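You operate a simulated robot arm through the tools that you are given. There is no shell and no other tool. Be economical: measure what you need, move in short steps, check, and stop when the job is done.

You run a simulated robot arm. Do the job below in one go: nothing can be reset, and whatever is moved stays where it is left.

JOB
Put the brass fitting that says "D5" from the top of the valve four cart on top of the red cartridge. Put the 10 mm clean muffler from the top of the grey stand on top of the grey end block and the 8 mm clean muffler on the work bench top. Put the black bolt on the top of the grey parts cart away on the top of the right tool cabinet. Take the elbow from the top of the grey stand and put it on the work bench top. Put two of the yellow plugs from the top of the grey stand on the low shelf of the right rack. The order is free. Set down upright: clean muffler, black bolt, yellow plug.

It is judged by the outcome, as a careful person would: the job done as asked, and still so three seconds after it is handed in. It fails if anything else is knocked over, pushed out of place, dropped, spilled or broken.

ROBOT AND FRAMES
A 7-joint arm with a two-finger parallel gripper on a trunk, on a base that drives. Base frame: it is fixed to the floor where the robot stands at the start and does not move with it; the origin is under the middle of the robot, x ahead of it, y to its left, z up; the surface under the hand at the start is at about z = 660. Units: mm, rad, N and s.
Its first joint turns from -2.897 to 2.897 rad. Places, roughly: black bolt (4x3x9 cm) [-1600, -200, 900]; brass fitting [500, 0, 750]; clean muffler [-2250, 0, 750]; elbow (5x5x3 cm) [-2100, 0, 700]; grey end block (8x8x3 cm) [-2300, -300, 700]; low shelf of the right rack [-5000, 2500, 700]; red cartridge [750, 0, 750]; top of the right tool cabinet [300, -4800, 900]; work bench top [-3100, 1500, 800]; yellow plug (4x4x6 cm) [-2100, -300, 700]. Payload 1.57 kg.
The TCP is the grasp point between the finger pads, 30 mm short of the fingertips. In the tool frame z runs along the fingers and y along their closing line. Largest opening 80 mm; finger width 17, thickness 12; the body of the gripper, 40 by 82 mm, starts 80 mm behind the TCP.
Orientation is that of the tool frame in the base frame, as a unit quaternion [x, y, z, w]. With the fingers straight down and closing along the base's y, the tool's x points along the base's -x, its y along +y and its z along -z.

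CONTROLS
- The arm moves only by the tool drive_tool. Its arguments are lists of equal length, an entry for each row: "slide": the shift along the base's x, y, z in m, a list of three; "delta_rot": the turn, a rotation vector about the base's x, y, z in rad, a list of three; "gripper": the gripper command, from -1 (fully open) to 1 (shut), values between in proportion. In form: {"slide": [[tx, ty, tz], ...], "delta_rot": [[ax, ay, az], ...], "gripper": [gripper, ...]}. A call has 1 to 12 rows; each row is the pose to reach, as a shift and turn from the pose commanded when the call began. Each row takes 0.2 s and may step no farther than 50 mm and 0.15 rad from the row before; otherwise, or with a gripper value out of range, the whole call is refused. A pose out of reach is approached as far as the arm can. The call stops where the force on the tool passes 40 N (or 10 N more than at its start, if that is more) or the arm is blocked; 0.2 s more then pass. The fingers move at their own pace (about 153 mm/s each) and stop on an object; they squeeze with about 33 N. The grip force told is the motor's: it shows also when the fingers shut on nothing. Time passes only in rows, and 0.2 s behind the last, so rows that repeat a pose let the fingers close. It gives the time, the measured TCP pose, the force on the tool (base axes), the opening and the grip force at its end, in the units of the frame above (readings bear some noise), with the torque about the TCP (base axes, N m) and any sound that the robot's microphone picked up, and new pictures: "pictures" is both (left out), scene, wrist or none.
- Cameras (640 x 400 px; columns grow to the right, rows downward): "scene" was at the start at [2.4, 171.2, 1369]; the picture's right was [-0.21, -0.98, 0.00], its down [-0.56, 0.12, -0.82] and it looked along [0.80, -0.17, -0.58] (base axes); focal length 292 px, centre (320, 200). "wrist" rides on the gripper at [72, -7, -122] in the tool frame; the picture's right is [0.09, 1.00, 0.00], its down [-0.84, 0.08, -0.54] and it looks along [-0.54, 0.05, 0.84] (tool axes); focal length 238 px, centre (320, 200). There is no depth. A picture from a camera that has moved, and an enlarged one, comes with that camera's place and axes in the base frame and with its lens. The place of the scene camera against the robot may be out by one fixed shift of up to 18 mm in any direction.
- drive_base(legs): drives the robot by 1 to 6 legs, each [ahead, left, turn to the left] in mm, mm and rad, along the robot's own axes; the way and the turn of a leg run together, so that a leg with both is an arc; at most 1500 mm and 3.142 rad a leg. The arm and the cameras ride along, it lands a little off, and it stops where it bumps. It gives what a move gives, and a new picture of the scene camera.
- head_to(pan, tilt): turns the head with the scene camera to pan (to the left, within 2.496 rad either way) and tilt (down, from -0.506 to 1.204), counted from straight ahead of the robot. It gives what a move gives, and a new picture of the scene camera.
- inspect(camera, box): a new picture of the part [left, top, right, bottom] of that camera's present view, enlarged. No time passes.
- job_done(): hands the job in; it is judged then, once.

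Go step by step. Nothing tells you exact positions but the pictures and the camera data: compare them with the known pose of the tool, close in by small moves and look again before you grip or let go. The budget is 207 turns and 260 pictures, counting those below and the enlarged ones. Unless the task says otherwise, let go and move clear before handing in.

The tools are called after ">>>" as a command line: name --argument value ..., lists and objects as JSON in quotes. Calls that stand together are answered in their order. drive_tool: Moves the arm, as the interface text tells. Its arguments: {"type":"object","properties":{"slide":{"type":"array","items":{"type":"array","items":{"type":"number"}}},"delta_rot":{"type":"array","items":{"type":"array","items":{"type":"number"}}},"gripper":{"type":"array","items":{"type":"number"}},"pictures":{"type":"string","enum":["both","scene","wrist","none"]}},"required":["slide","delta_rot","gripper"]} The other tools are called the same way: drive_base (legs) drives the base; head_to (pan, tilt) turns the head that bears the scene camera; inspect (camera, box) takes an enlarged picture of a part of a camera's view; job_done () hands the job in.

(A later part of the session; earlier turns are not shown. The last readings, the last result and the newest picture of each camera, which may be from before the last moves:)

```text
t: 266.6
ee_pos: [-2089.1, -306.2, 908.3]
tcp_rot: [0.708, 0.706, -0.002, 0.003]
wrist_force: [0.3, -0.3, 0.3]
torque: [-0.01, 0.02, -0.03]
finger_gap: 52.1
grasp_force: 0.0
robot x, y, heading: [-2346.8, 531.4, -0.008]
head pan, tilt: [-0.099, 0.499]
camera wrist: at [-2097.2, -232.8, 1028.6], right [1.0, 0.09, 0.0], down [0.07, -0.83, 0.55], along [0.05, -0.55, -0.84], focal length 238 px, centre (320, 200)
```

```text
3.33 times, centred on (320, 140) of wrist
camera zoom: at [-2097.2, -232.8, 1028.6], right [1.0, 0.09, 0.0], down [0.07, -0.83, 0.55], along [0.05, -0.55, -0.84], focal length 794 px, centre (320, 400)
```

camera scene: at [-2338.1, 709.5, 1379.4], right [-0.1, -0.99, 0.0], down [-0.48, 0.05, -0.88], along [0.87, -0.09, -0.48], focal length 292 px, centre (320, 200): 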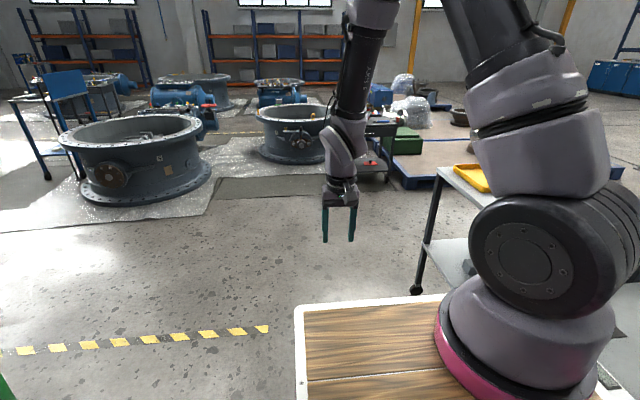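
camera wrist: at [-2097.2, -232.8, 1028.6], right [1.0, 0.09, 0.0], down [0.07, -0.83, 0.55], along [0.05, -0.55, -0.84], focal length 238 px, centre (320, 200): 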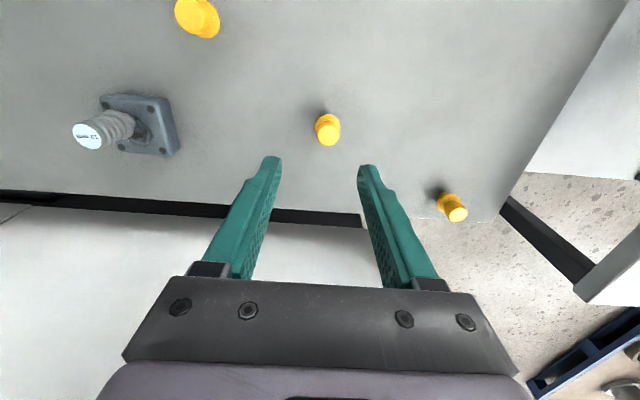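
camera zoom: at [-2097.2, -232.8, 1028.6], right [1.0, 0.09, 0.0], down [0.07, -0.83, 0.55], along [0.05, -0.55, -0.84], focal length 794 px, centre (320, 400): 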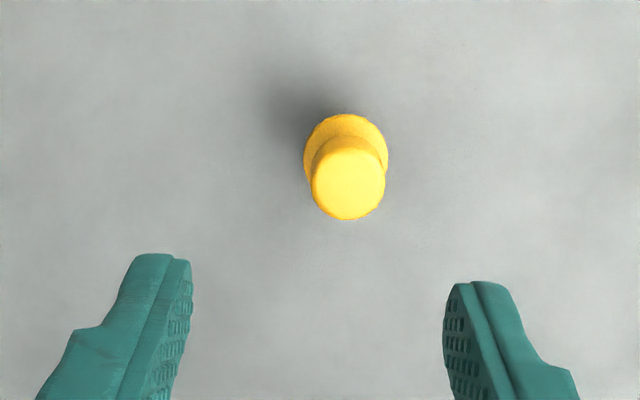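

The plug is at about [-2079, -320]. I grip its top cylinder just above the flange.

>>> drive_tool --slide '[[0.01, -0.0145, -0.04], [0.01, -0.0145, -0.085], [0.01, -0.0145, -0.12], [0.01, -0.0145, -0.145], [0.01, -0.0145, -0.145]]' --delta_rot '[[0, 0, 0], [0, 0, 0], [0, 0, 0], [0, 0, 0], [0, 0, 0]]' --gripper '[-0.3, -0.3, -0.3, -0.3, -0.3]' --pictures "none"

>>> inspect --camera "wrist" --box '[240, 100, 400, 220]'

>>> head_to --pan -1.75 --tilt 0.65

>>> inspect --camera "scene" --box '[130, 150, 250, 230]'

```text
t: 267.8
ee_pos: [-2080.5, -318.8, 759.1]
tcp_rot: [0.709, 0.706, -0.002, 0.002]
wrist_force: [0.0, 0.1, 0.0]
torque: [-0.03, -0.03, -0.01]
finger_gap: 52.1
grasp_force: 0.0
robot x, y, heading: [-2343.2, 527.1, 0.001]
head pan, tilt: [-0.099, 0.499]
```

```text
3.33 times, centred on (320, 160) of wrist
camera zoom: at [-2087.5, -245.5, 881.1], right [1.0, 0.09, 0.0], down [0.07, -0.83, 0.55], along [0.05, -0.55, -0.84], focal length 794 px, centre (320, 333)
```

zoom: 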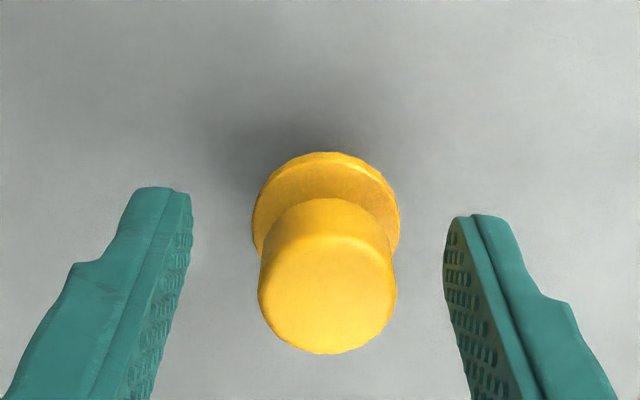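

```text
t: 269.5
ee_pos: [-2079.2, -318.4, 760.8]
tcp_rot: [0.708, 0.706, -0.002, 0.003]
wrist_force: [-0.6, -0.4, 0.4]
torque: [0.02, 0.03, 0.05]
finger_gap: 52.0
grasp_force: 0.2
robot x, y, heading: [-2348.2, 526.6, -0.005]
head pan, tilt: [-1.751, 0.649]
camera scene: at [-2444.6, 633.5, 1366.0], right [-0.98, 0.18, 0.0], down [0.11, 0.59, -0.8], along [-0.15, -0.78, -0.6], focal length 292 px, centre (320, 200)
```

scene: 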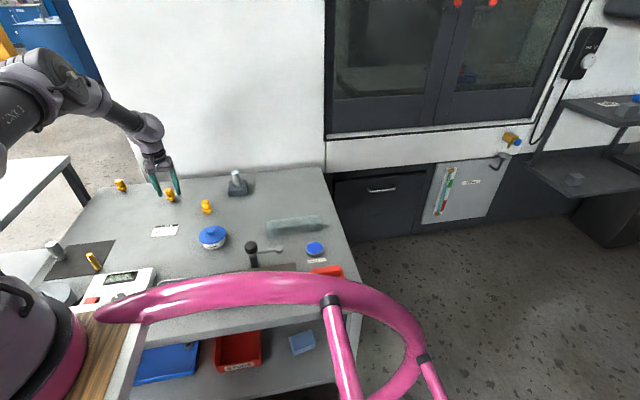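

```text
5.00 times, centred on (190, 190) of scene
camera zoom: at [-2444.6, 633.5, 1366.0], right [-0.98, 0.18, 0.0], down [0.11, 0.59, -0.8], along [-0.15, -0.78, -0.6], focal length 1461 px, centre (970, 250)
```

zoom: 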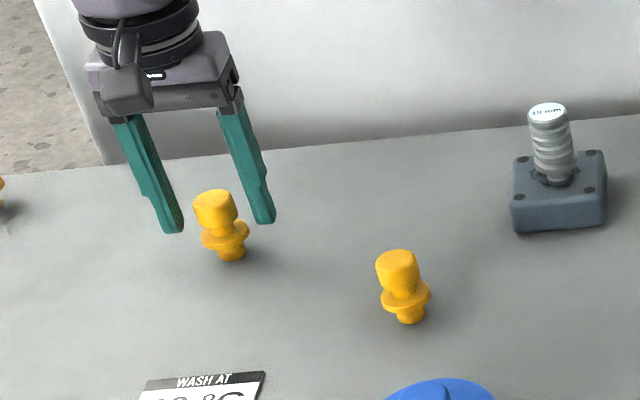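

The fingers straddle the top cylinder above the flange. I close, then lift.

>>> drive_tool --slide '[[0, 0, 0.0], [0, 0, 0.0], [0, 0, 0.0], [0, 0, 0.03], [0, 0, 0.075], [0, 0, 0.12], [0, 0, 0.165], [0, 0, 0.21]]' --delta_rot '[[0, 0, 0], [0, 0, 0], [0, 0, 0], [0, 0, 0], [0, 0, 0], [0, 0, 0], [0, 0, 0], [0, 0, 0]]' --gripper '[1, 1, 1, 1, 1, 1, 1, 1]' --pictures "wrist"

>>> inspect --camera "wrist" --box '[240, 100, 400, 220]'

```text
t: 271.3
ee_pos: [-2077.3, -317.9, 970.5]
tcp_rot: [0.708, 0.706, -0.003, 0.003]
wrist_force: [1.0, 0.6, -0.9]
torque: [-0.01, -0.01, -0.03]
finger_gap: 23.5
grasp_force: 32.8
robot x, y, heading: [-2346.9, 527.7, -0.007]
head pan, tilt: [-1.751, 0.649]
camera wrist: at [-2084.8, -246.2, 1091.9], right [1.0, 0.09, 0.0], down [0.07, -0.83, 0.55], along [0.05, -0.55, -0.84], focal length 238 px, centre (320, 200)
```

wrist: 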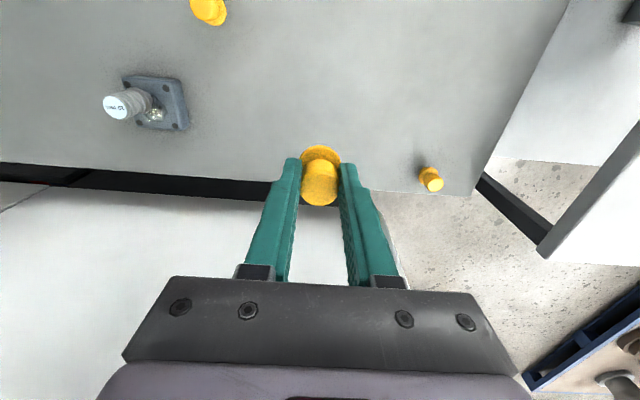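

```text
3.33 times, centred on (320, 160) of wrist
camera zoom: at [-2084.8, -246.2, 1091.9], right [1.0, 0.09, 0.0], down [0.07, -0.83, 0.55], along [0.05, -0.55, -0.84], focal length 794 px, centre (320, 333)
```

zoom: 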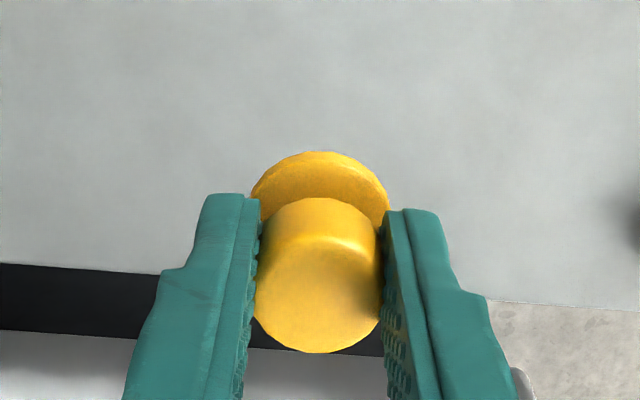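

Held well. I retract and swing the arm to the front.

>>> drive_tool --slide '[[0.0136, 0.044, 0.008], [0.027, 0.088, 0.016], [0.041, 0.132, 0.024], [0.054, 0.176, 0.032], [0.068, 0.22, 0.04], [0.082, 0.264, 0.048], [0.095, 0.308, 0.056], [0.109, 0.352, 0.064], [0.122, 0.396, 0.07], [0.125, 0.415, 0.07]]' --delta_rot '[[0, 0, 0.06], [0, 0, 0.12], [0, 0, 0.18], [0, 0, 0.24], [0, 0, 0.3], [0, 0, 0.36], [0, 0, 0.42], [0, 0, 0.48], [0, 0, 0.54], [0, 0, 0.6]]' --gripper '[1, 1, 1, 1, 1, 1, 1, 1, 1, 1]' --pictures "none"

>>> drive_tool --slide '[[0.0335, 0.033, 0], [0.064, 0.069, 0], [0.091, 0.106, 0], [0.116, 0.146, 0], [0.137, 0.188, 0], [0.155, 0.231, 0], [0.169, 0.2755, 0], [0.1795, 0.321, -0.01], [0.1865, 0.367, -0.02], [0.19, 0.414, -0.03], [0.189, 0.46, -0.04], [0.185, 0.507, -0.05]]' --delta_rot '[[0, 0, 0.08], [0, 0, 0.16], [0, 0, 0.24], [0, 0, 0.32], [0, 0, 0.4], [0, 0, 0.48], [0, 0, 0.56], [0, 0, 0.64], [0, 0, 0.72], [0, 0, 0.8], [0, 0, 0.88], [0, 0, 0.96]]' --gripper '[1, 1, 1, 1, 1, 1, 1, 1, 1, 1, 1, 1]' --pictures "none"

>>> head_to --pan 2.49 --tilt 0.2

```text
t: 273.5
ee_pos: [-1952.4, 94.3, 1039.1]
tcp_rot: [0.468, 0.884, -0.001, 0.003]
wrist_force: [0.6, -0.5, 0.0]
torque: [0.02, -0.01, 0.0]
finger_gap: 23.6
grasp_force: 32.8
robot x, y, heading: [-2343.2, 528.2, -0.007]
head pan, tilt: [-1.751, 0.649]
```

```text
t: 276.1
ee_pos: [-1770.0, 601.7, 988.2]
tcp_rot: [0.007, 1.0, 0.0, 0.003]
wrist_force: [0.1, -0.6, 0.4]
torque: [0.02, -0.02, 0.04]
finger_gap: 23.6
grasp_force: 33.2
robot x, y, heading: [-2345.1, 525.8, -0.004]
head pan, tilt: [-1.751, 0.649]
```

```text
t: 279.6
ee_pos: [-1769.4, 601.9, 988.3]
tcp_rot: [0.007, 1.0, 0.001, 0.004]
wrist_force: [0.1, -0.6, -0.6]
torque: [0.0, -0.02, -0.03]
finger_gap: 24.6
grasp_force: 33.3
robot x, y, heading: [-2344.2, 528.2, -0.008]
head pan, tilt: [2.491, 0.201]
camera scene: at [-2502.5, 775.9, 1407.1], right [0.61, 0.79, 0.0], down [0.16, -0.12, -0.98], along [-0.78, 0.6, -0.2], focal length 292 px, centre (320, 200)
```

scene: 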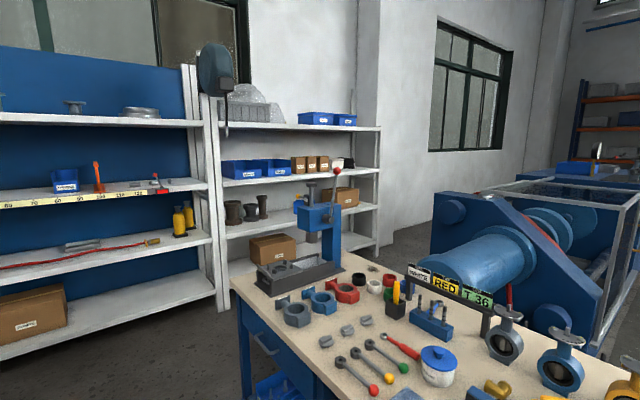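

I hold the first plug. The low shelf of the right rack is the fittings shelf at about z 650, facing +x. I drive back along the aisle past the bench and look again.

>>> drive_base --legs '[[0, 130, 0.005], [-1500, 0, 0], [-150, 0, 0]]'

>>> head_to --pan 2.2 --tilt 0.35

```text
t: 288.7
ee_pos: [-3392.5, 734.4, 987.8]
tcp_rot: [0.0, 1.0, 0.001, 0.004]
wrist_force: [-0.7, 0.1, -1.0]
torque: [-0.04, -0.03, 0.01]
finger_gap: 24.7
grasp_force: 33.0
robot x, y, heading: [-3968.3, 651.7, 0.008]
head pan, tilt: [2.491, 0.201]
camera scene: at [-4128.4, 897.9, 1407.1], right [0.6, 0.8, 0.0], down [0.16, -0.12, -0.98], along [-0.78, 0.59, -0.2], focal length 292 px, centre (320, 200)
```

scene: 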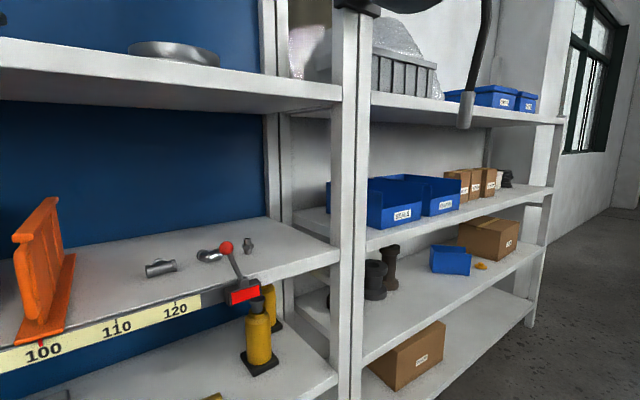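

```text
t: 289.5
ee_pos: [-3392.7, 734.1, 988.4]
tcp_rot: [0.0, 1.0, 0.001, 0.004]
wrist_force: [0.3, 0.5, -0.3]
torque: [0.05, -0.03, 0.02]
finger_gap: 24.5
grasp_force: 33.6
robot x, y, heading: [-3968.7, 648.5, 0.007]
head pan, tilt: [2.201, 0.351]
camera scene: at [-4109.3, 916.8, 1393.1], right [0.8, 0.6, 0.0], down [0.2, -0.28, -0.94], along [-0.56, 0.75, -0.34], focal length 292 px, centre (320, 200)
```

scene: 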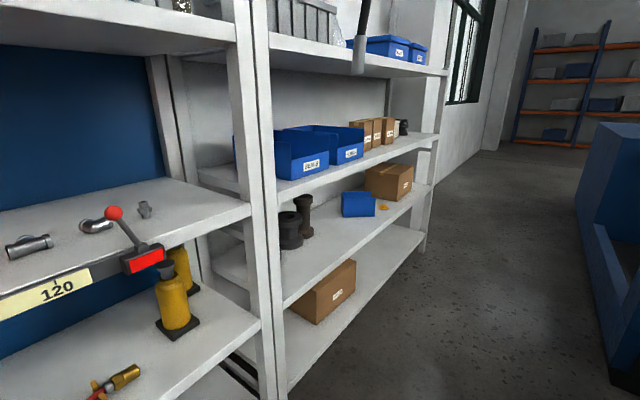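

The right rack runs along y with its front at x ≈ -4820. Its fittings shelf at z ≈ 600 is free near the front edge. I tuck the arm a little, turn to face the rack and drive over to y ≈ 2300.

>>> drive_tool --slide '[[-0.025, -0.04, 0.01], [-0.05, -0.08, 0.02]]' --delta_rot '[[0, 0, 0], [0, 0, 0]]' --gripper '[1, 1]' --pictures "none"

>>> drive_base --legs '[[-100, 0, 0], [0, 0, 1.57], [0, 0, 1.57]]'

>>> head_to --pan -0.9 --tilt 0.5

```text
t: 290.1
ee_pos: [-3442.8, 654.7, 1007.7]
tcp_rot: [-0.001, 1.0, 0.001, 0.003]
wrist_force: [0.4, 0.0, -0.3]
torque: [-0.04, 0.04, 0.03]
finger_gap: 24.5
grasp_force: 32.9
robot x, y, heading: [-3967.9, 653.3, 0.01]
head pan, tilt: [2.201, 0.351]
```

```text
t: 298.9
ee_pos: [-4594.6, 655.0, 1009.4]
tcp_rot: [1.0, -0.004, -0.005, 0.001]
wrist_force: [-0.7, -0.5, -0.9]
torque: [0.0, 0.01, -0.02]
finger_gap: 24.5
grasp_force: 32.9
robot x, y, heading: [-4068.2, 652.4, 3.142]
head pan, tilt: [2.201, 0.351]
camera scene: at [-3896.8, 386.9, 1393.1], right [-0.81, -0.59, 0.0], down [-0.2, 0.28, -0.94], along [0.55, -0.76, -0.34], focal length 292 px, centre (320, 200)
```

scene: 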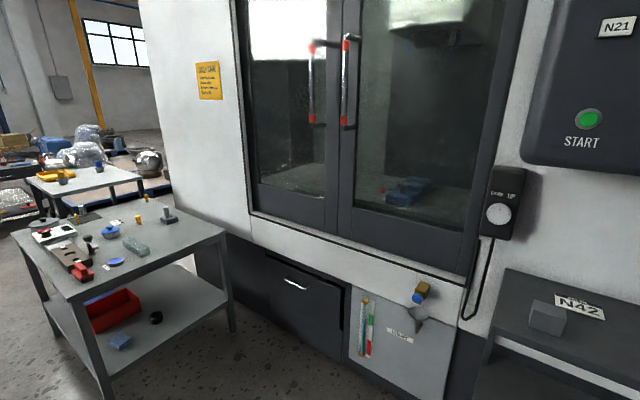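

```text
t: 301.6
ee_pos: [-4594.3, 653.7, 1009.3]
tcp_rot: [1.0, -0.004, -0.003, 0.0]
wrist_force: [-0.3, -0.3, -0.5]
torque: [-0.03, 0.03, 0.02]
finger_gap: 24.7
grasp_force: 33.2
robot x, y, heading: [-4070.0, 651.6, 3.137]
head pan, tilt: [-0.901, 0.499]
camera scene: at [-4008.2, 533.5, 1379.4], right [0.78, 0.62, 0.0], down [0.3, -0.38, -0.88], along [-0.55, 0.69, -0.48], focal length 292 px, centre (320, 200)
```

scene: 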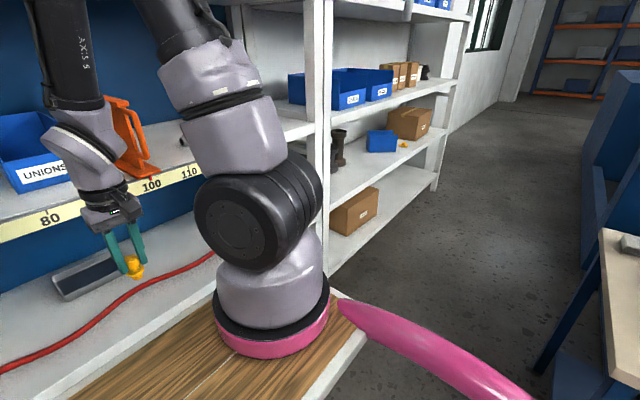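

The bench end is at x ≈ -3766, so I first go forward to x ≈ -4210 to clear it at the rear, then slide right to y ≈ 2300.

>>> drive_base --legs '[[140, 0, 0], [0, -900, 0], [0, -750, 0]]'

>>> head_to --pan -0.2 --tilt 0.55

```text
t: 303.0
ee_pos: [-4727.8, 657.4, 1008.6]
tcp_rot: [1.0, -0.005, 0.002, 0.0]
wrist_force: [2.6, 0.7, 4.0]
torque: [-0.14, 0.42, -0.01]
finger_gap: 24.6
grasp_force: 33.1
robot x, y, heading: [-4204.2, 651.3, 3.138]
head pan, tilt: [-0.901, 0.499]
stopped in leg 1: the robot was blocked; the commanded pose is now the measured one
camera scene: at [-4147.2, 533.6, 1379.4], right [0.79, 0.62, 0.0], down [0.3, -0.38, -0.88], along [-0.54, 0.69, -0.48], focal length 292 px, centre (320, 200)
```

scene: 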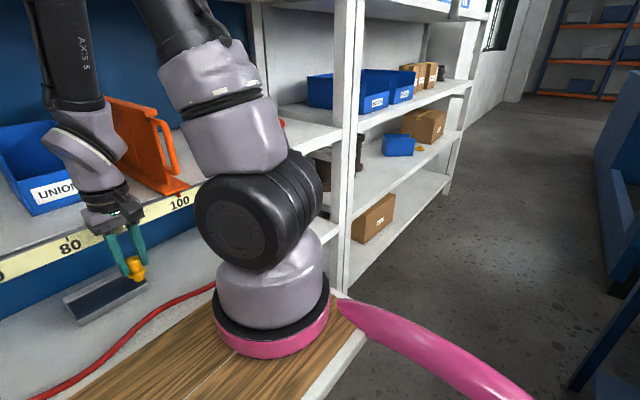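

```text
t: 304.1
ee_pos: [-4728.1, 657.1, 1007.4]
tcp_rot: [1.0, -0.005, 0.001, 0.0]
wrist_force: [4.9, -0.2, 5.4]
torque: [-0.08, 0.63, 0.1]
finger_gap: 24.6
grasp_force: 33.0
robot x, y, heading: [-4205.4, 652.5, 3.143]
head pan, tilt: [-0.201, 0.55]
camera scene: at [-4178.7, 480.4, 1374.8], right [0.2, 0.98, 0.0], down [0.51, -0.11, -0.85], along [-0.83, 0.17, -0.52], focal length 292 px, centre (320, 200)
```

scene: 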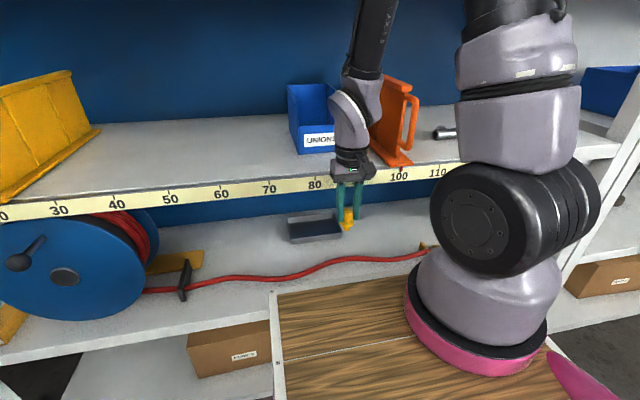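

The gripper's back lightly touched the left rack's ruler strip, and the force is small. I back off, swing the arm to the right so it no longer leads, then drive on.

>>> drive_base --legs '[[-70, 0, 0]]'

>>> drive_tool --slide '[[0.002, 0.047, 0], [0.0085, 0.0936, 0], [0.019, 0.1395, 0], [0.0335, 0.184, 0], [0.052, 0.2275, 0], [0.0745, 0.269, 0], [0.1005, 0.308, 0], [0.13, 0.345, 0], [0.1625, 0.379, 0], [0.198, 0.41, 0]]' --delta_rot '[[0, 0, -0.09], [0, 0, -0.18], [0, 0, -0.27], [0, 0, -0.36], [0, 0, -0.45], [0, 0, -0.54], [0, 0, -0.63], [0, 0, -0.72], [0, 0, -0.81], [0, 0, -0.9]]' --gripper '[1, 1, 1, 1, 1, 1, 1, 1, 1, 1]' --pictures "wrist"

>>> head_to --pan -2.3 --tilt 0.6

```text
t: 305.1
ee_pos: [-4658.2, 656.7, 1007.9]
tcp_rot: [1.0, -0.005, 0.001, 0.0]
wrist_force: [0.3, 0.7, 0.1]
torque: [0.0, 0.01, -0.04]
finger_gap: 24.4
grasp_force: 33.1
robot x, y, heading: [-4135.8, 649.3, 3.135]
head pan, tilt: [-0.201, 0.55]
camera scene: at [-4109.5, 480.0, 1374.8], right [0.2, 0.98, 0.0], down [0.51, -0.11, -0.85], along [-0.83, 0.17, -0.52], focal length 292 px, centre (320, 200)
```

scene: 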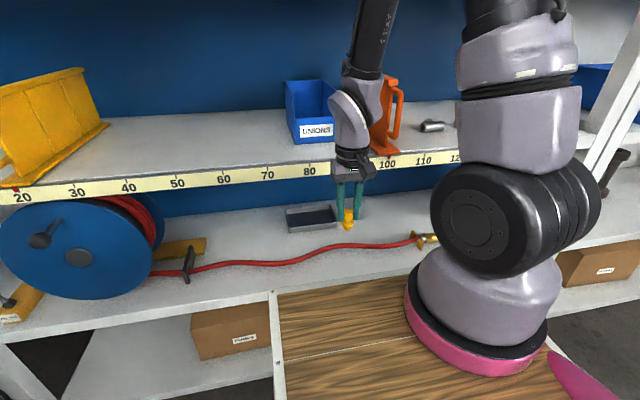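

```text
t: 307.3
ee_pos: [-4460.1, 1068.8, 1008.3]
tcp_rot: [0.898, -0.44, 0.002, 0.0]
wrist_force: [0.3, -1.0, -0.5]
torque: [0.01, -0.03, -0.02]
finger_gap: 24.6
grasp_force: 32.7
out of reach, approached as far as the arm can: row 1, 2, 3, 4, 5, 6, 7, 8
robot x, y, heading: [-4137.3, 650.4, 3.135]
head pan, tilt: [-0.201, 0.55]
camera wrist: at [-4411.7, 1015.9, 1130.1], right [-0.73, -0.68, 0.0], down [-0.58, 0.62, 0.54], along [-0.37, 0.39, -0.84], focal length 238 px, centre (320, 200)
```

wrist: 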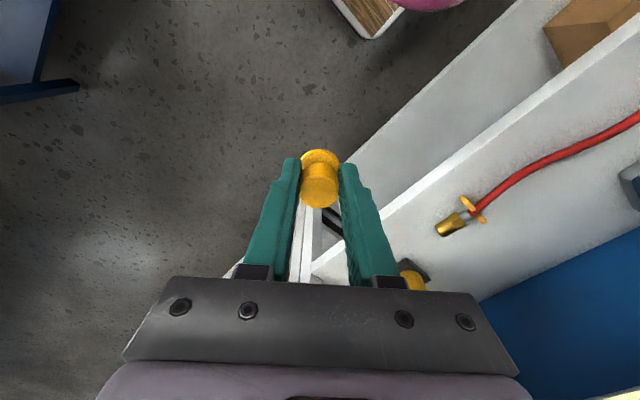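

```text
t: 309.3
ee_pos: [-4459.7, 1068.2, 1007.6]
tcp_rot: [0.898, -0.44, 0.001, 0.0]
wrist_force: [-0.6, 0.4, -0.6]
torque: [0.01, 0.05, -0.01]
finger_gap: 24.5
grasp_force: 33.1
robot x, y, heading: [-4137.8, 649.0, 3.138]
head pan, tilt: [-2.3, 0.6]
camera scene: at [-3962.5, 527.4, 1370.3], right [0.74, -0.67, 0.0], down [-0.38, -0.42, -0.83], along [0.55, 0.61, -0.56], focal length 292 px, centre (320, 200)
```

scene: 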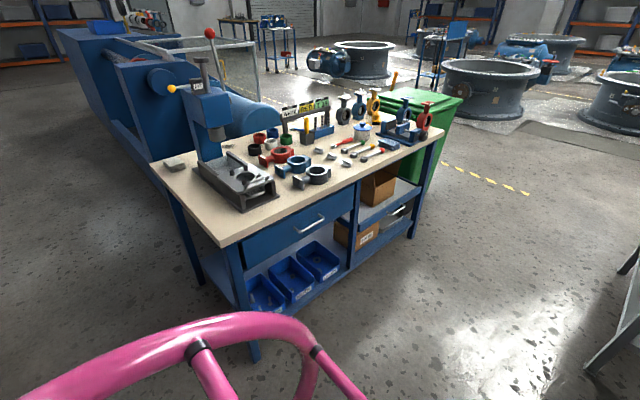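

The bench end is at x ≈ -3745. At x ≈ -4230 the robot fits between bench and rack, so I go.

>>> drive_base --legs '[[95, 0, 0], [0, -900, 0], [0, -750, 0]]'

>>> head_to --pan 0.1 --tilt 0.6

```text
t: 318.5
ee_pos: [-4564.7, 2722.0, 1008.6]
tcp_rot: [0.904, -0.428, 0.001, -0.001]
wrist_force: [-0.2, -0.5, 0.0]
torque: [0.02, -0.01, 0.0]
finger_gap: 24.5
grasp_force: 33.9
robot x, y, heading: [-4234.5, 2313.8, -3.12]
head pan, tilt: [-2.3, 0.6]
camera scene: at [-4054.9, 2191.1, 1370.3], right [0.76, -0.65, 0.0], down [-0.37, -0.43, -0.83], along [0.54, 0.63, -0.56], focal length 292 px, centre (320, 200)
```

scene: 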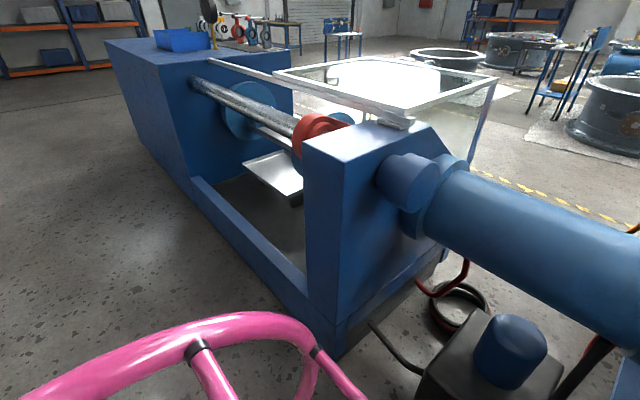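

```text
t: 320.7
ee_pos: [-4565.7, 2721.3, 1008.9]
tcp_rot: [0.903, -0.43, 0.002, 0.0]
wrist_force: [-0.3, -0.1, 0.1]
torque: [0.02, -0.01, 0.02]
finger_gap: 24.7
grasp_force: 33.0
robot x, y, heading: [-4232.5, 2310.2, -3.12]
head pan, tilt: [0.099, 0.6]
camera scene: at [-4200.3, 2113.6, 1370.3], right [-0.12, 0.99, 0.0], down [0.56, 0.07, -0.83], along [-0.82, -0.1, -0.56], focal length 292 px, centre (320, 200)
```

scene: 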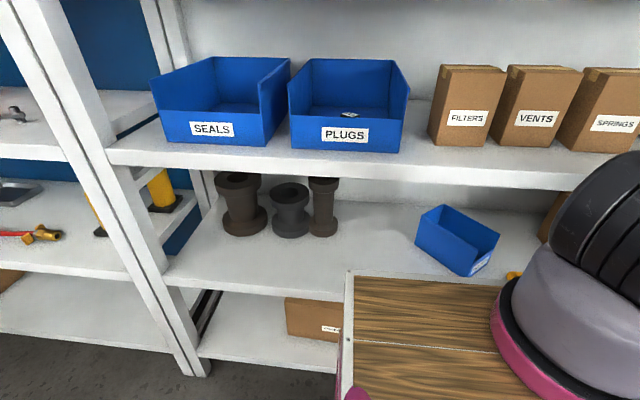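

The low shelf (fittings) is at z ≈ 620, with the next shelf's underside at about 1005. There is free space behind me, so I back off 100 mm and swing the arm to the front of the shelf.

>>> drive_base --legs '[[-105, 0, -0.02]]'

>>> drive_tool --slide '[[-0.0345, -0.031, 0], [-0.067, -0.065, 0], [-0.096, -0.102, 0], [-0.122, -0.142, 0], [-0.144, -0.184, 0], [-0.162, -0.228, 0], [-0.176, -0.273, 0], [-0.186, -0.319, 0], [-0.192, -0.366, 0], [-0.194, -0.408, 0], [-0.194, -0.45, -0.01]]' --delta_rot '[[0, 0, 0.088], [0, 0, 0.178], [0, 0, 0.268], [0, 0, 0.358], [0, 0, 0.448], [0, 0, 0.538], [0, 0, 0.628], [0, 0, 0.718], [0, 0, 0.808], [0, 0, 0.888], [0, 0, 0.888]]' --gripper '[1, 1, 1, 1, 1, 1, 1, 1, 1, 1, 1]' --pictures "both"

```text
t: 321.8
ee_pos: [-4450.8, 2728.8, 1008.2]
tcp_rot: [0.899, -0.438, 0.002, 0.0]
wrist_force: [-0.1, -0.4, -0.3]
torque: [-0.03, 0.01, 0.01]
finger_gap: 24.5
grasp_force: 32.5
robot x, y, heading: [-4124.8, 2310.4, -3.142]
head pan, tilt: [0.099, 0.6]
camera scene: at [-4098.0, 2114.4, 1370.3], right [-0.1, 0.99, 0.0], down [0.56, 0.06, -0.83], along [-0.82, -0.08, -0.56], focal length 292 px, centre (320, 200)
```

scene: 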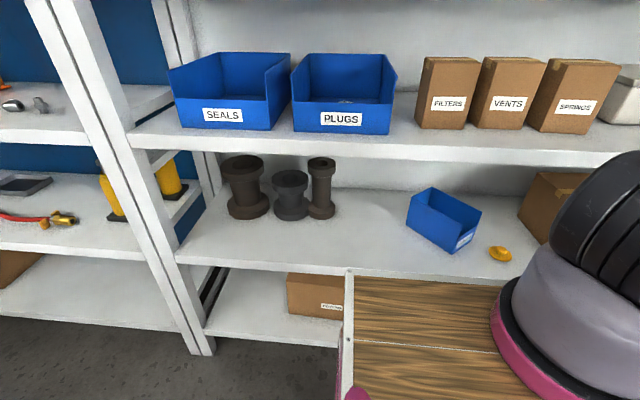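

```text
t: 324.2
ee_pos: [-4644.8, 2277.9, 1000.0]
tcp_rot: [1.0, -0.009, 0.002, -0.001]
wrist_force: [0.1, 0.0, -0.8]
torque: [-0.01, -0.02, 0.01]
finger_gap: 24.4
grasp_force: 32.7
out of reach, approached as far as the arm can: row 2, 3, 4, 5, 6, 7, 8, 9
robot x, y, heading: [-4123.8, 2313.9, 3.141]
head pan, tilt: [0.099, 0.6]
camera scene: at [-4098.1, 2114.8, 1370.4], right [-0.1, 1.0, 0.0], down [0.56, 0.06, -0.83], along [-0.82, -0.08, -0.56], focal length 292 px, centre (320, 200)
camera wrist: at [-4574.4, 2283.9, 1121.6], right [0.07, -1.0, 0.0], down [-0.84, -0.06, 0.54], along [-0.54, -0.04, -0.84], focal length 238 px, centre (320, 200)
```

scene: 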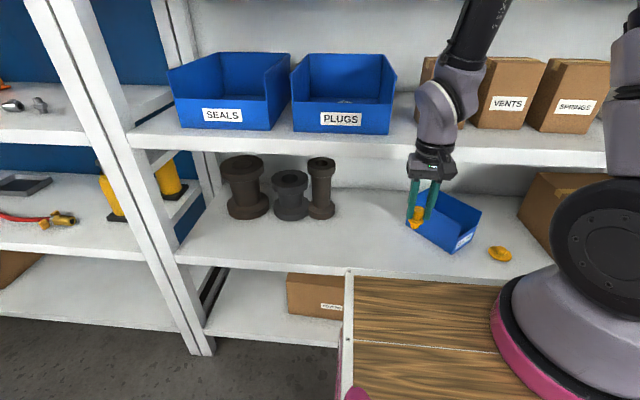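
wrist: 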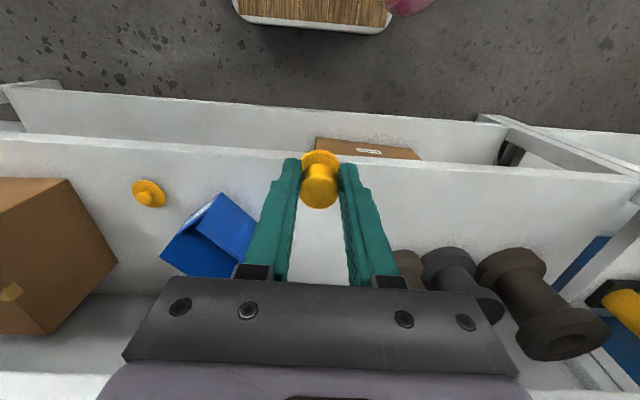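

The shelf edge is at x ≈ -4780 and z ≈ 622, and the front strip is clear between y ≈ 2000 and 2480. I lower in front of the shelf first.

>>> drive_tool --slide '[[-0.042, 0.02, 0], [-0.042, 0.022, -0.045], [-0.042, 0.022, -0.09], [-0.042, 0.022, -0.135], [-0.042, 0.022, -0.18], [-0.042, 0.022, -0.225], [-0.042, 0.022, -0.26], [-0.042, 0.022, -0.28], [-0.042, 0.022, -0.28]]' --delta_rot '[[0, 0, 0], [0, 0, 0], [0, 0, 0], [0, 0, 0], [0, 0, 0], [0, 0, 0], [0, 0, 0], [0, 0, 0], [0, 0, 0]]' --gripper '[1, 1, 1, 1, 1, 1, 1, 1, 1]' --pictures "both"

```text
t: 326.2
ee_pos: [-4686.4, 2296.9, 718.3]
tcp_rot: [1.0, -0.009, 0.002, 0.0]
wrist_force: [0.4, 0.0, -0.7]
torque: [-0.01, 0.02, 0.01]
finger_gap: 24.5
grasp_force: 33.2
robot x, y, heading: [-4128.9, 2316.7, -3.142]
head pan, tilt: [0.099, 0.6]
camera scene: at [-4098.0, 2114.3, 1370.3], right [-0.1, 0.99, 0.0], down [0.56, 0.06, -0.83], along [-0.82, -0.08, -0.56], focal length 292 px, centre (320, 200)
camera wrist: at [-4616.6, 2303.9, 839.8], right [0.07, -1.0, 0.0], down [-0.84, -0.06, 0.54], along [-0.54, -0.04, -0.84], focal length 238 px, centre (320, 200)
```

scene: 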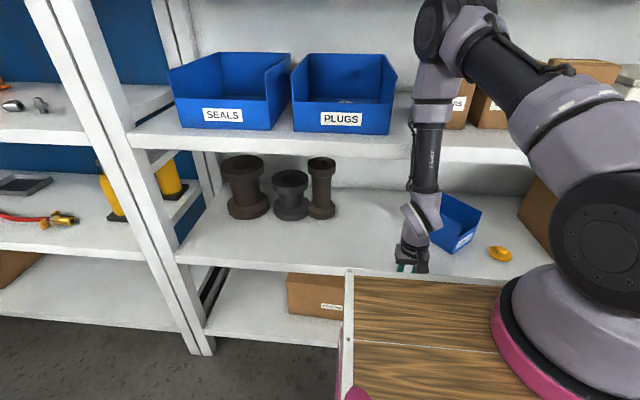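
wrist: 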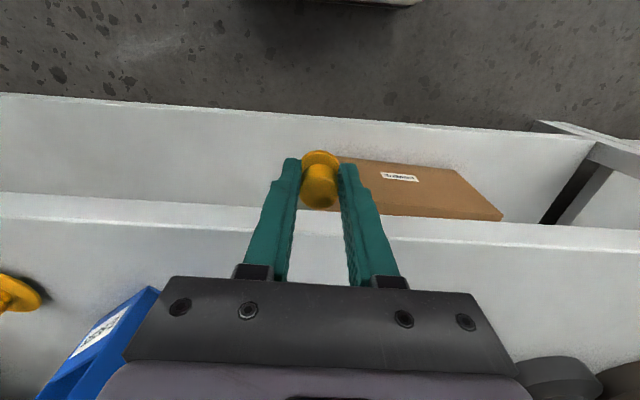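

The forearm is too upright to go under the upper shelf. I back the robot up so the arm reaches in at a slant.

>>> drive_base --legs '[[-150, 0, 0]]'

>>> drive_tool --slide '[[-0.045, 0, 0], [-0.09, 0, 0], [-0.135, 0, 0], [-0.16, 0, 0], [-0.16, 0, 0]]' --delta_rot '[[0, 0, 0], [0, 0, 0], [0, 0, 0], [0, 0, 0], [0, 0, 0]]' --gripper '[1, 1, 1, 1, 1]' --pictures "both"

```text
t: 327.6
ee_pos: [-4539.1, 2299.4, 716.2]
tcp_rot: [1.0, -0.009, 0.002, -0.001]
wrist_force: [0.1, 0.0, -0.2]
torque: [-0.01, -0.02, 0.0]
finger_gap: 24.5
grasp_force: 32.6
robot x, y, heading: [-3979.2, 2313.6, -3.142]
head pan, tilt: [0.099, 0.6]
camera scene: at [-3950.2, 2114.3, 1370.3], right [-0.1, 1.0, 0.0], down [0.56, 0.06, -0.83], along [-0.82, -0.08, -0.56], focal length 292 px, centre (320, 200)
```

scene: 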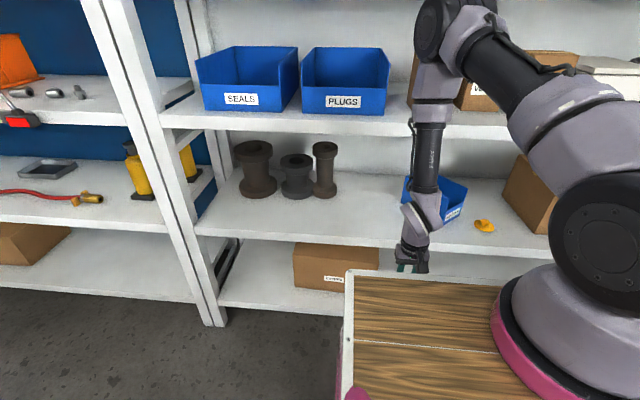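

```text
t: 328.8
ee_pos: [-4700.8, 2299.5, 718.5]
tcp_rot: [1.0, -0.009, 0.001, -0.001]
wrist_force: [0.2, 0.1, 0.1]
torque: [0.0, 0.02, 0.0]
finger_gap: 24.8
grasp_force: 33.4
robot x, y, heading: [-3981.1, 2316.7, 3.144]
head pan, tilt: [0.099, 0.6]
camera scene: at [-3950.2, 2114.3, 1370.3], right [-0.1, 1.0, 0.0], down [0.56, 0.06, -0.83], along [-0.82, -0.08, -0.56], focal length 292 px, centre (320, 200)
camera wrist: at [-4630.4, 2304.7, 841.0], right [0.07, -1.0, 0.0], down [-0.84, -0.06, 0.54], along [-0.54, -0.04, -0.84], focal length 238 px, centre (320, 200)
```

scene: 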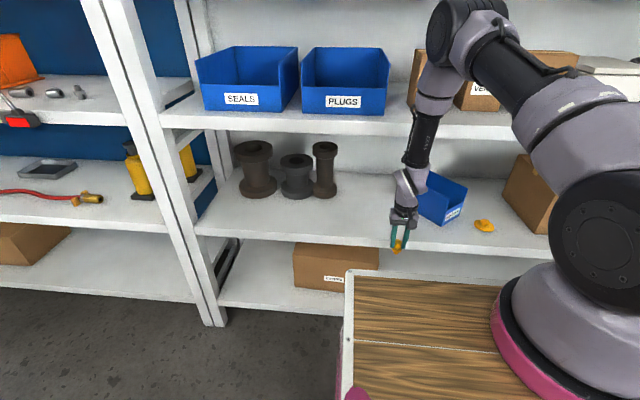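
wrist: 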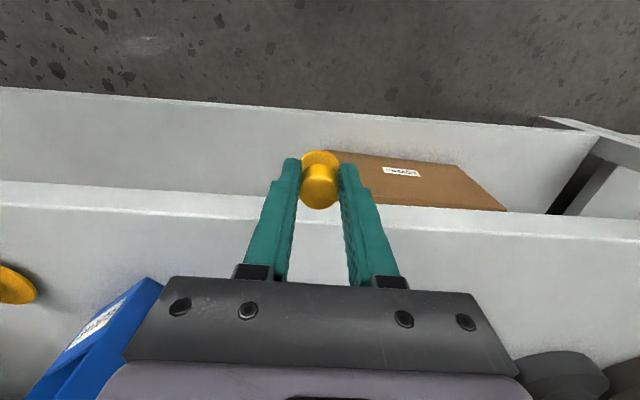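

The forearm slants more now. I move in 60 mm and check.

>>> drive_tool --slide '[[-0.03, 0, 0], [-0.06, 0, 0], [-0.06, 0, 0]]' --delta_rot '[[0, 0, 0], [0, 0, 0], [0, 0, 0]]' --gripper '[1, 1, 1]' --pictures "scene"

>>> inspect --camera "scene" --box '[340, 60, 500, 280]'

```text
t: 329.6
ee_pos: [-4758.2, 2298.9, 719.2]
tcp_rot: [1.0, -0.009, 0.004, 0.0]
wrist_force: [19.1, 1.9, 12.3]
torque: [0.04, -0.94, 0.01]
finger_gap: 24.6
grasp_force: 32.5
robot x, y, heading: [-3979.6, 2312.9, -3.144]
head pan, tilt: [0.099, 0.6]
camera scene: at [-3948.8, 2114.3, 1370.3], right [-0.1, 1.0, 0.0], down [0.56, 0.06, -0.83], along [-0.82, -0.08, -0.56], focal length 292 px, centre (320, 200)
```

scene: 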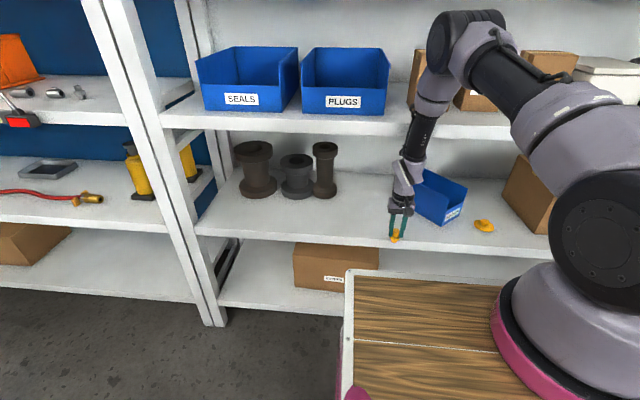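

```text
1.82 times, centred on (420, 170) of scene
camera zoom: at [-3948.8, 2114.3, 1370.3], right [-0.1, 1.0, 0.0], down [0.56, 0.06, -0.83], along [-0.82, -0.08, -0.56], focal length 531 px, centre (138, 254)
```

zoom: 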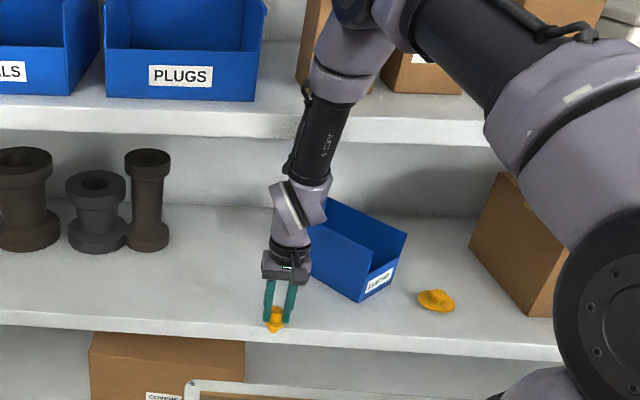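

The plug touched the shelf edge, so the shelf is higher than I estimated. I raise and look.

>>> drive_tool --slide '[[0.01, 0, 0.0], [0.015, 0, 0.03], [0.015, 0, 0.06], [0.015, 0, 0.06]]' --delta_rot '[[0, 0, 0], [0, 0, 0], [0, 0, 0], [0, 0, 0]]' --gripper '[1, 1, 1, 1]' --pictures "wrist"

>>> inspect --camera "wrist" --box '[240, 100, 400, 240]'

>>> inspect --camera "scene" --box '[360, 180, 440, 260]'

```text
t: 330.6
ee_pos: [-4739.4, 2299.8, 775.4]
tcp_rot: [1.0, -0.008, 0.007, 0.0]
wrist_force: [-1.1, 0.5, 0.5]
torque: [-0.03, -0.05, -0.02]
finger_gap: 24.6
grasp_force: 32.9
robot x, y, heading: [-3978.2, 2315.0, -3.144]
head pan, tilt: [0.099, 0.6]
camera wrist: at [-4670.0, 2305.4, 898.1], right [0.07, -1.0, 0.0], down [-0.85, -0.06, 0.53], along [-0.53, -0.04, -0.85], focal length 238 px, centre (320, 200)
```

wrist: 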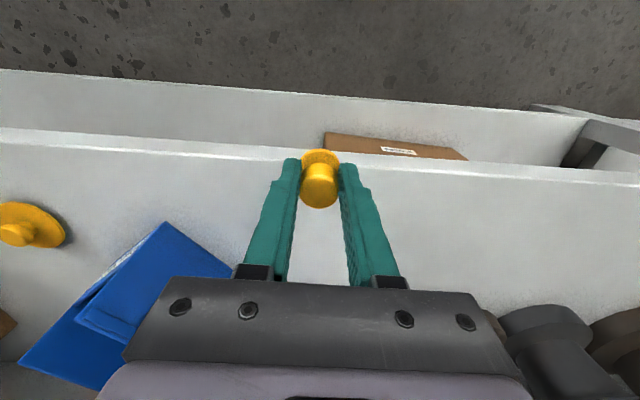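

```text
2.86 times, centred on (320, 170) of wrist
camera zoom: at [-4670.0, 2305.4, 898.1], right [0.07, -1.0, 0.0], down [-0.85, -0.06, 0.53], along [-0.53, -0.04, -0.85], focal length 681 px, centre (320, 286)
```

zoom: 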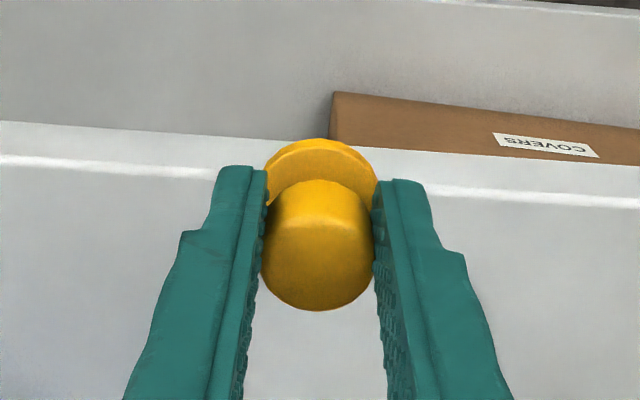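

```text
5.00 times, centred on (400, 220) of scene
camera zoom: at [-3949.6, 2114.3, 1370.3], right [-0.1, 1.0, 0.0], down [0.56, 0.06, -0.83], along [-0.82, -0.08, -0.56], focal length 1461 px, centre (-80, 100)
```

zoom: 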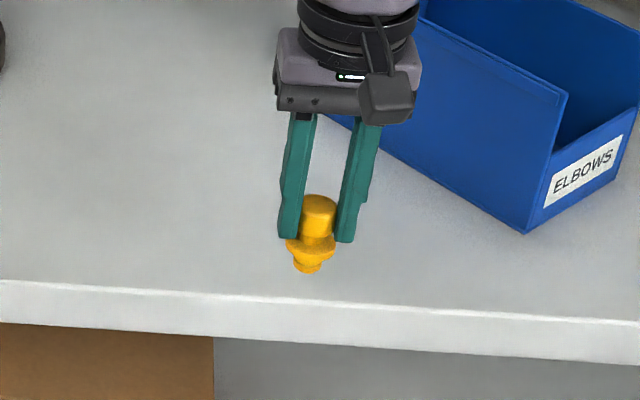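

The shelf's top corner is near z ≈ 660. I enter with the plug about 25 mm above that and level the small tilt.

>>> drive_tool --slide '[[-0.005, 0, -0.02], [-0.03, 0, -0.025], [-0.06, 0, -0.025], [-0.09, 0, -0.025], [-0.09, 0, -0.025]]' --delta_rot '[[0, 0.014, 0], [0, 0.014, 0], [0, 0.014, 0], [0, 0.014, 0], [0, 0.014, 0]]' --gripper '[1, 1, 1, 1, 1]' --pictures "both"

>>> inspect --camera "scene" --box '[360, 80, 480, 260]'

```text
t: 331.7
ee_pos: [-4727.9, 2301.4, 721.8]
tcp_rot: [0.997, -0.002, 0.078, -0.014]
wrist_force: [-0.2, -0.2, 0.0]
torque: [0.03, -0.01, -0.01]
finger_gap: 24.5
grasp_force: 32.9
robot x, y, heading: [-3972.7, 2308.5, -3.136]
head pan, tilt: [0.099, 0.6]
stopped in row 5: the arm was blocked; the commanded pose is now the measured one
camera scene: at [-3935.5, 2110.6, 1370.3], right [-0.1, 0.99, 0.0], down [0.56, 0.06, -0.83], along [-0.82, -0.09, -0.56], focal length 292 px, centre (320, 200)
camera wrist: at [-4677.2, 2304.2, 853.9], right [0.09, -1.0, -0.01], down [-0.91, -0.09, 0.4], along [-0.4, -0.02, -0.91], focal length 238 px, centre (320, 200)
```

scene: 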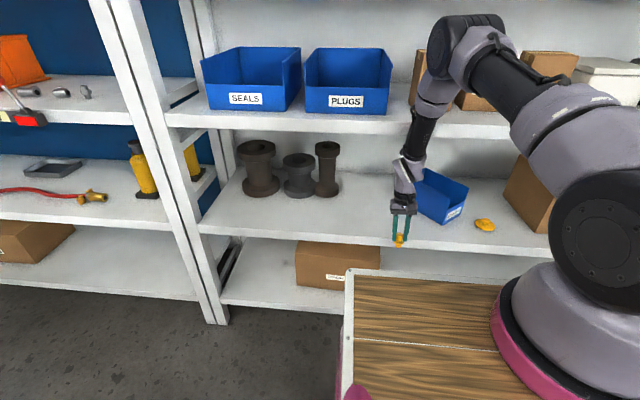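
wrist: 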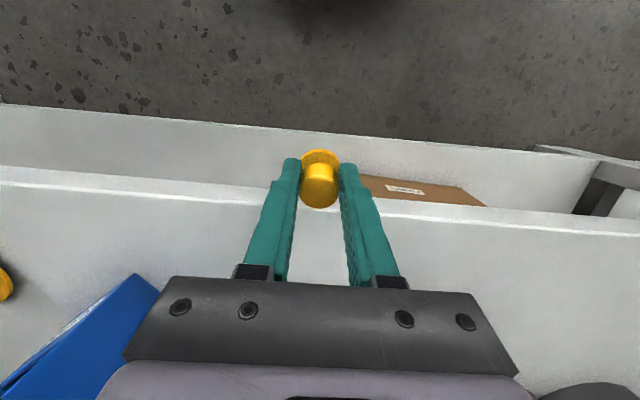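

```text
2.22 times, centred on (420, 170) of scene
camera zoom: at [-3935.5, 2110.6, 1370.3], right [-0.1, 0.99, 0.0], down [0.56, 0.06, -0.83], along [-0.82, -0.09, -0.56], focal length 649 px, centre (98, 267)
```

zoom: 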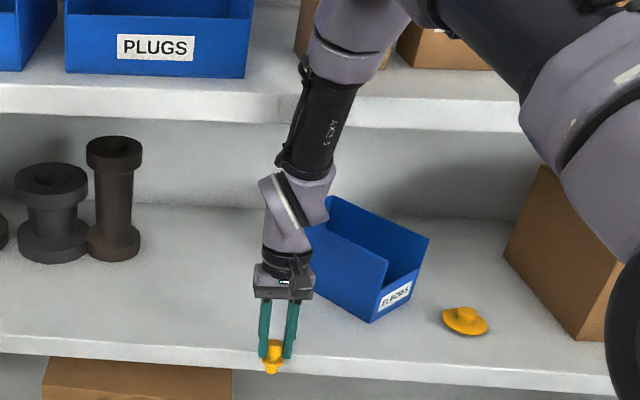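

The forearm met the upper shelf's edge. I withdraw, level the tool and back the robot further, so the arm comes in nearly stretched and flatter.

>>> drive_tool --slide '[[0.03, 0, 0.0], [0.07, 0, 0.01], [0.1, 0, 0.02], [0.1, 0, 0.025], [0.1, 0, 0.03]]' --delta_rot '[[0, 0, 0], [0, 0, 0], [-0.01, 0.05, 0], [-0.02, 0.11, 0], [-0.028, 0.156, 0]]' --gripper '[1, 1, 1, 1, 1]' --pictures "none"

>>> head_to --pan -2.4 --tilt 0.75

```text
t: 332.9
ee_pos: [-4640.7, 2303.5, 756.2]
tcp_rot: [1.0, -0.005, -0.008, 0.0]
wrist_force: [-0.1, 0.3, 0.9]
torque: [0.02, -0.01, 0.01]
finger_gap: 24.3
grasp_force: 32.9
robot x, y, heading: [-3971.0, 2312.7, -3.135]
head pan, tilt: [0.099, 0.6]
```

```text
t: 335.2
ee_pos: [-4641.5, 2302.3, 755.6]
tcp_rot: [1.0, -0.006, -0.007, 0.001]
wrist_force: [0.0, -0.7, -0.3]
torque: [0.02, 0.03, -0.01]
finger_gap: 24.6
grasp_force: 32.6
robot x, y, heading: [-3964.9, 2311.6, -3.138]
head pan, tilt: [-2.4, 0.75]
camera scene: at [-3792.4, 2176.0, 1357.4], right [0.68, -0.73, 0.0], down [-0.5, -0.46, -0.73], along [0.54, 0.5, -0.68], focal length 292 px, centre (320, 200)
```

scene: 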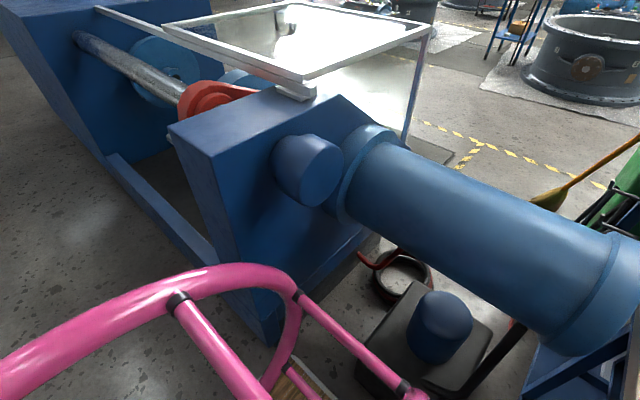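

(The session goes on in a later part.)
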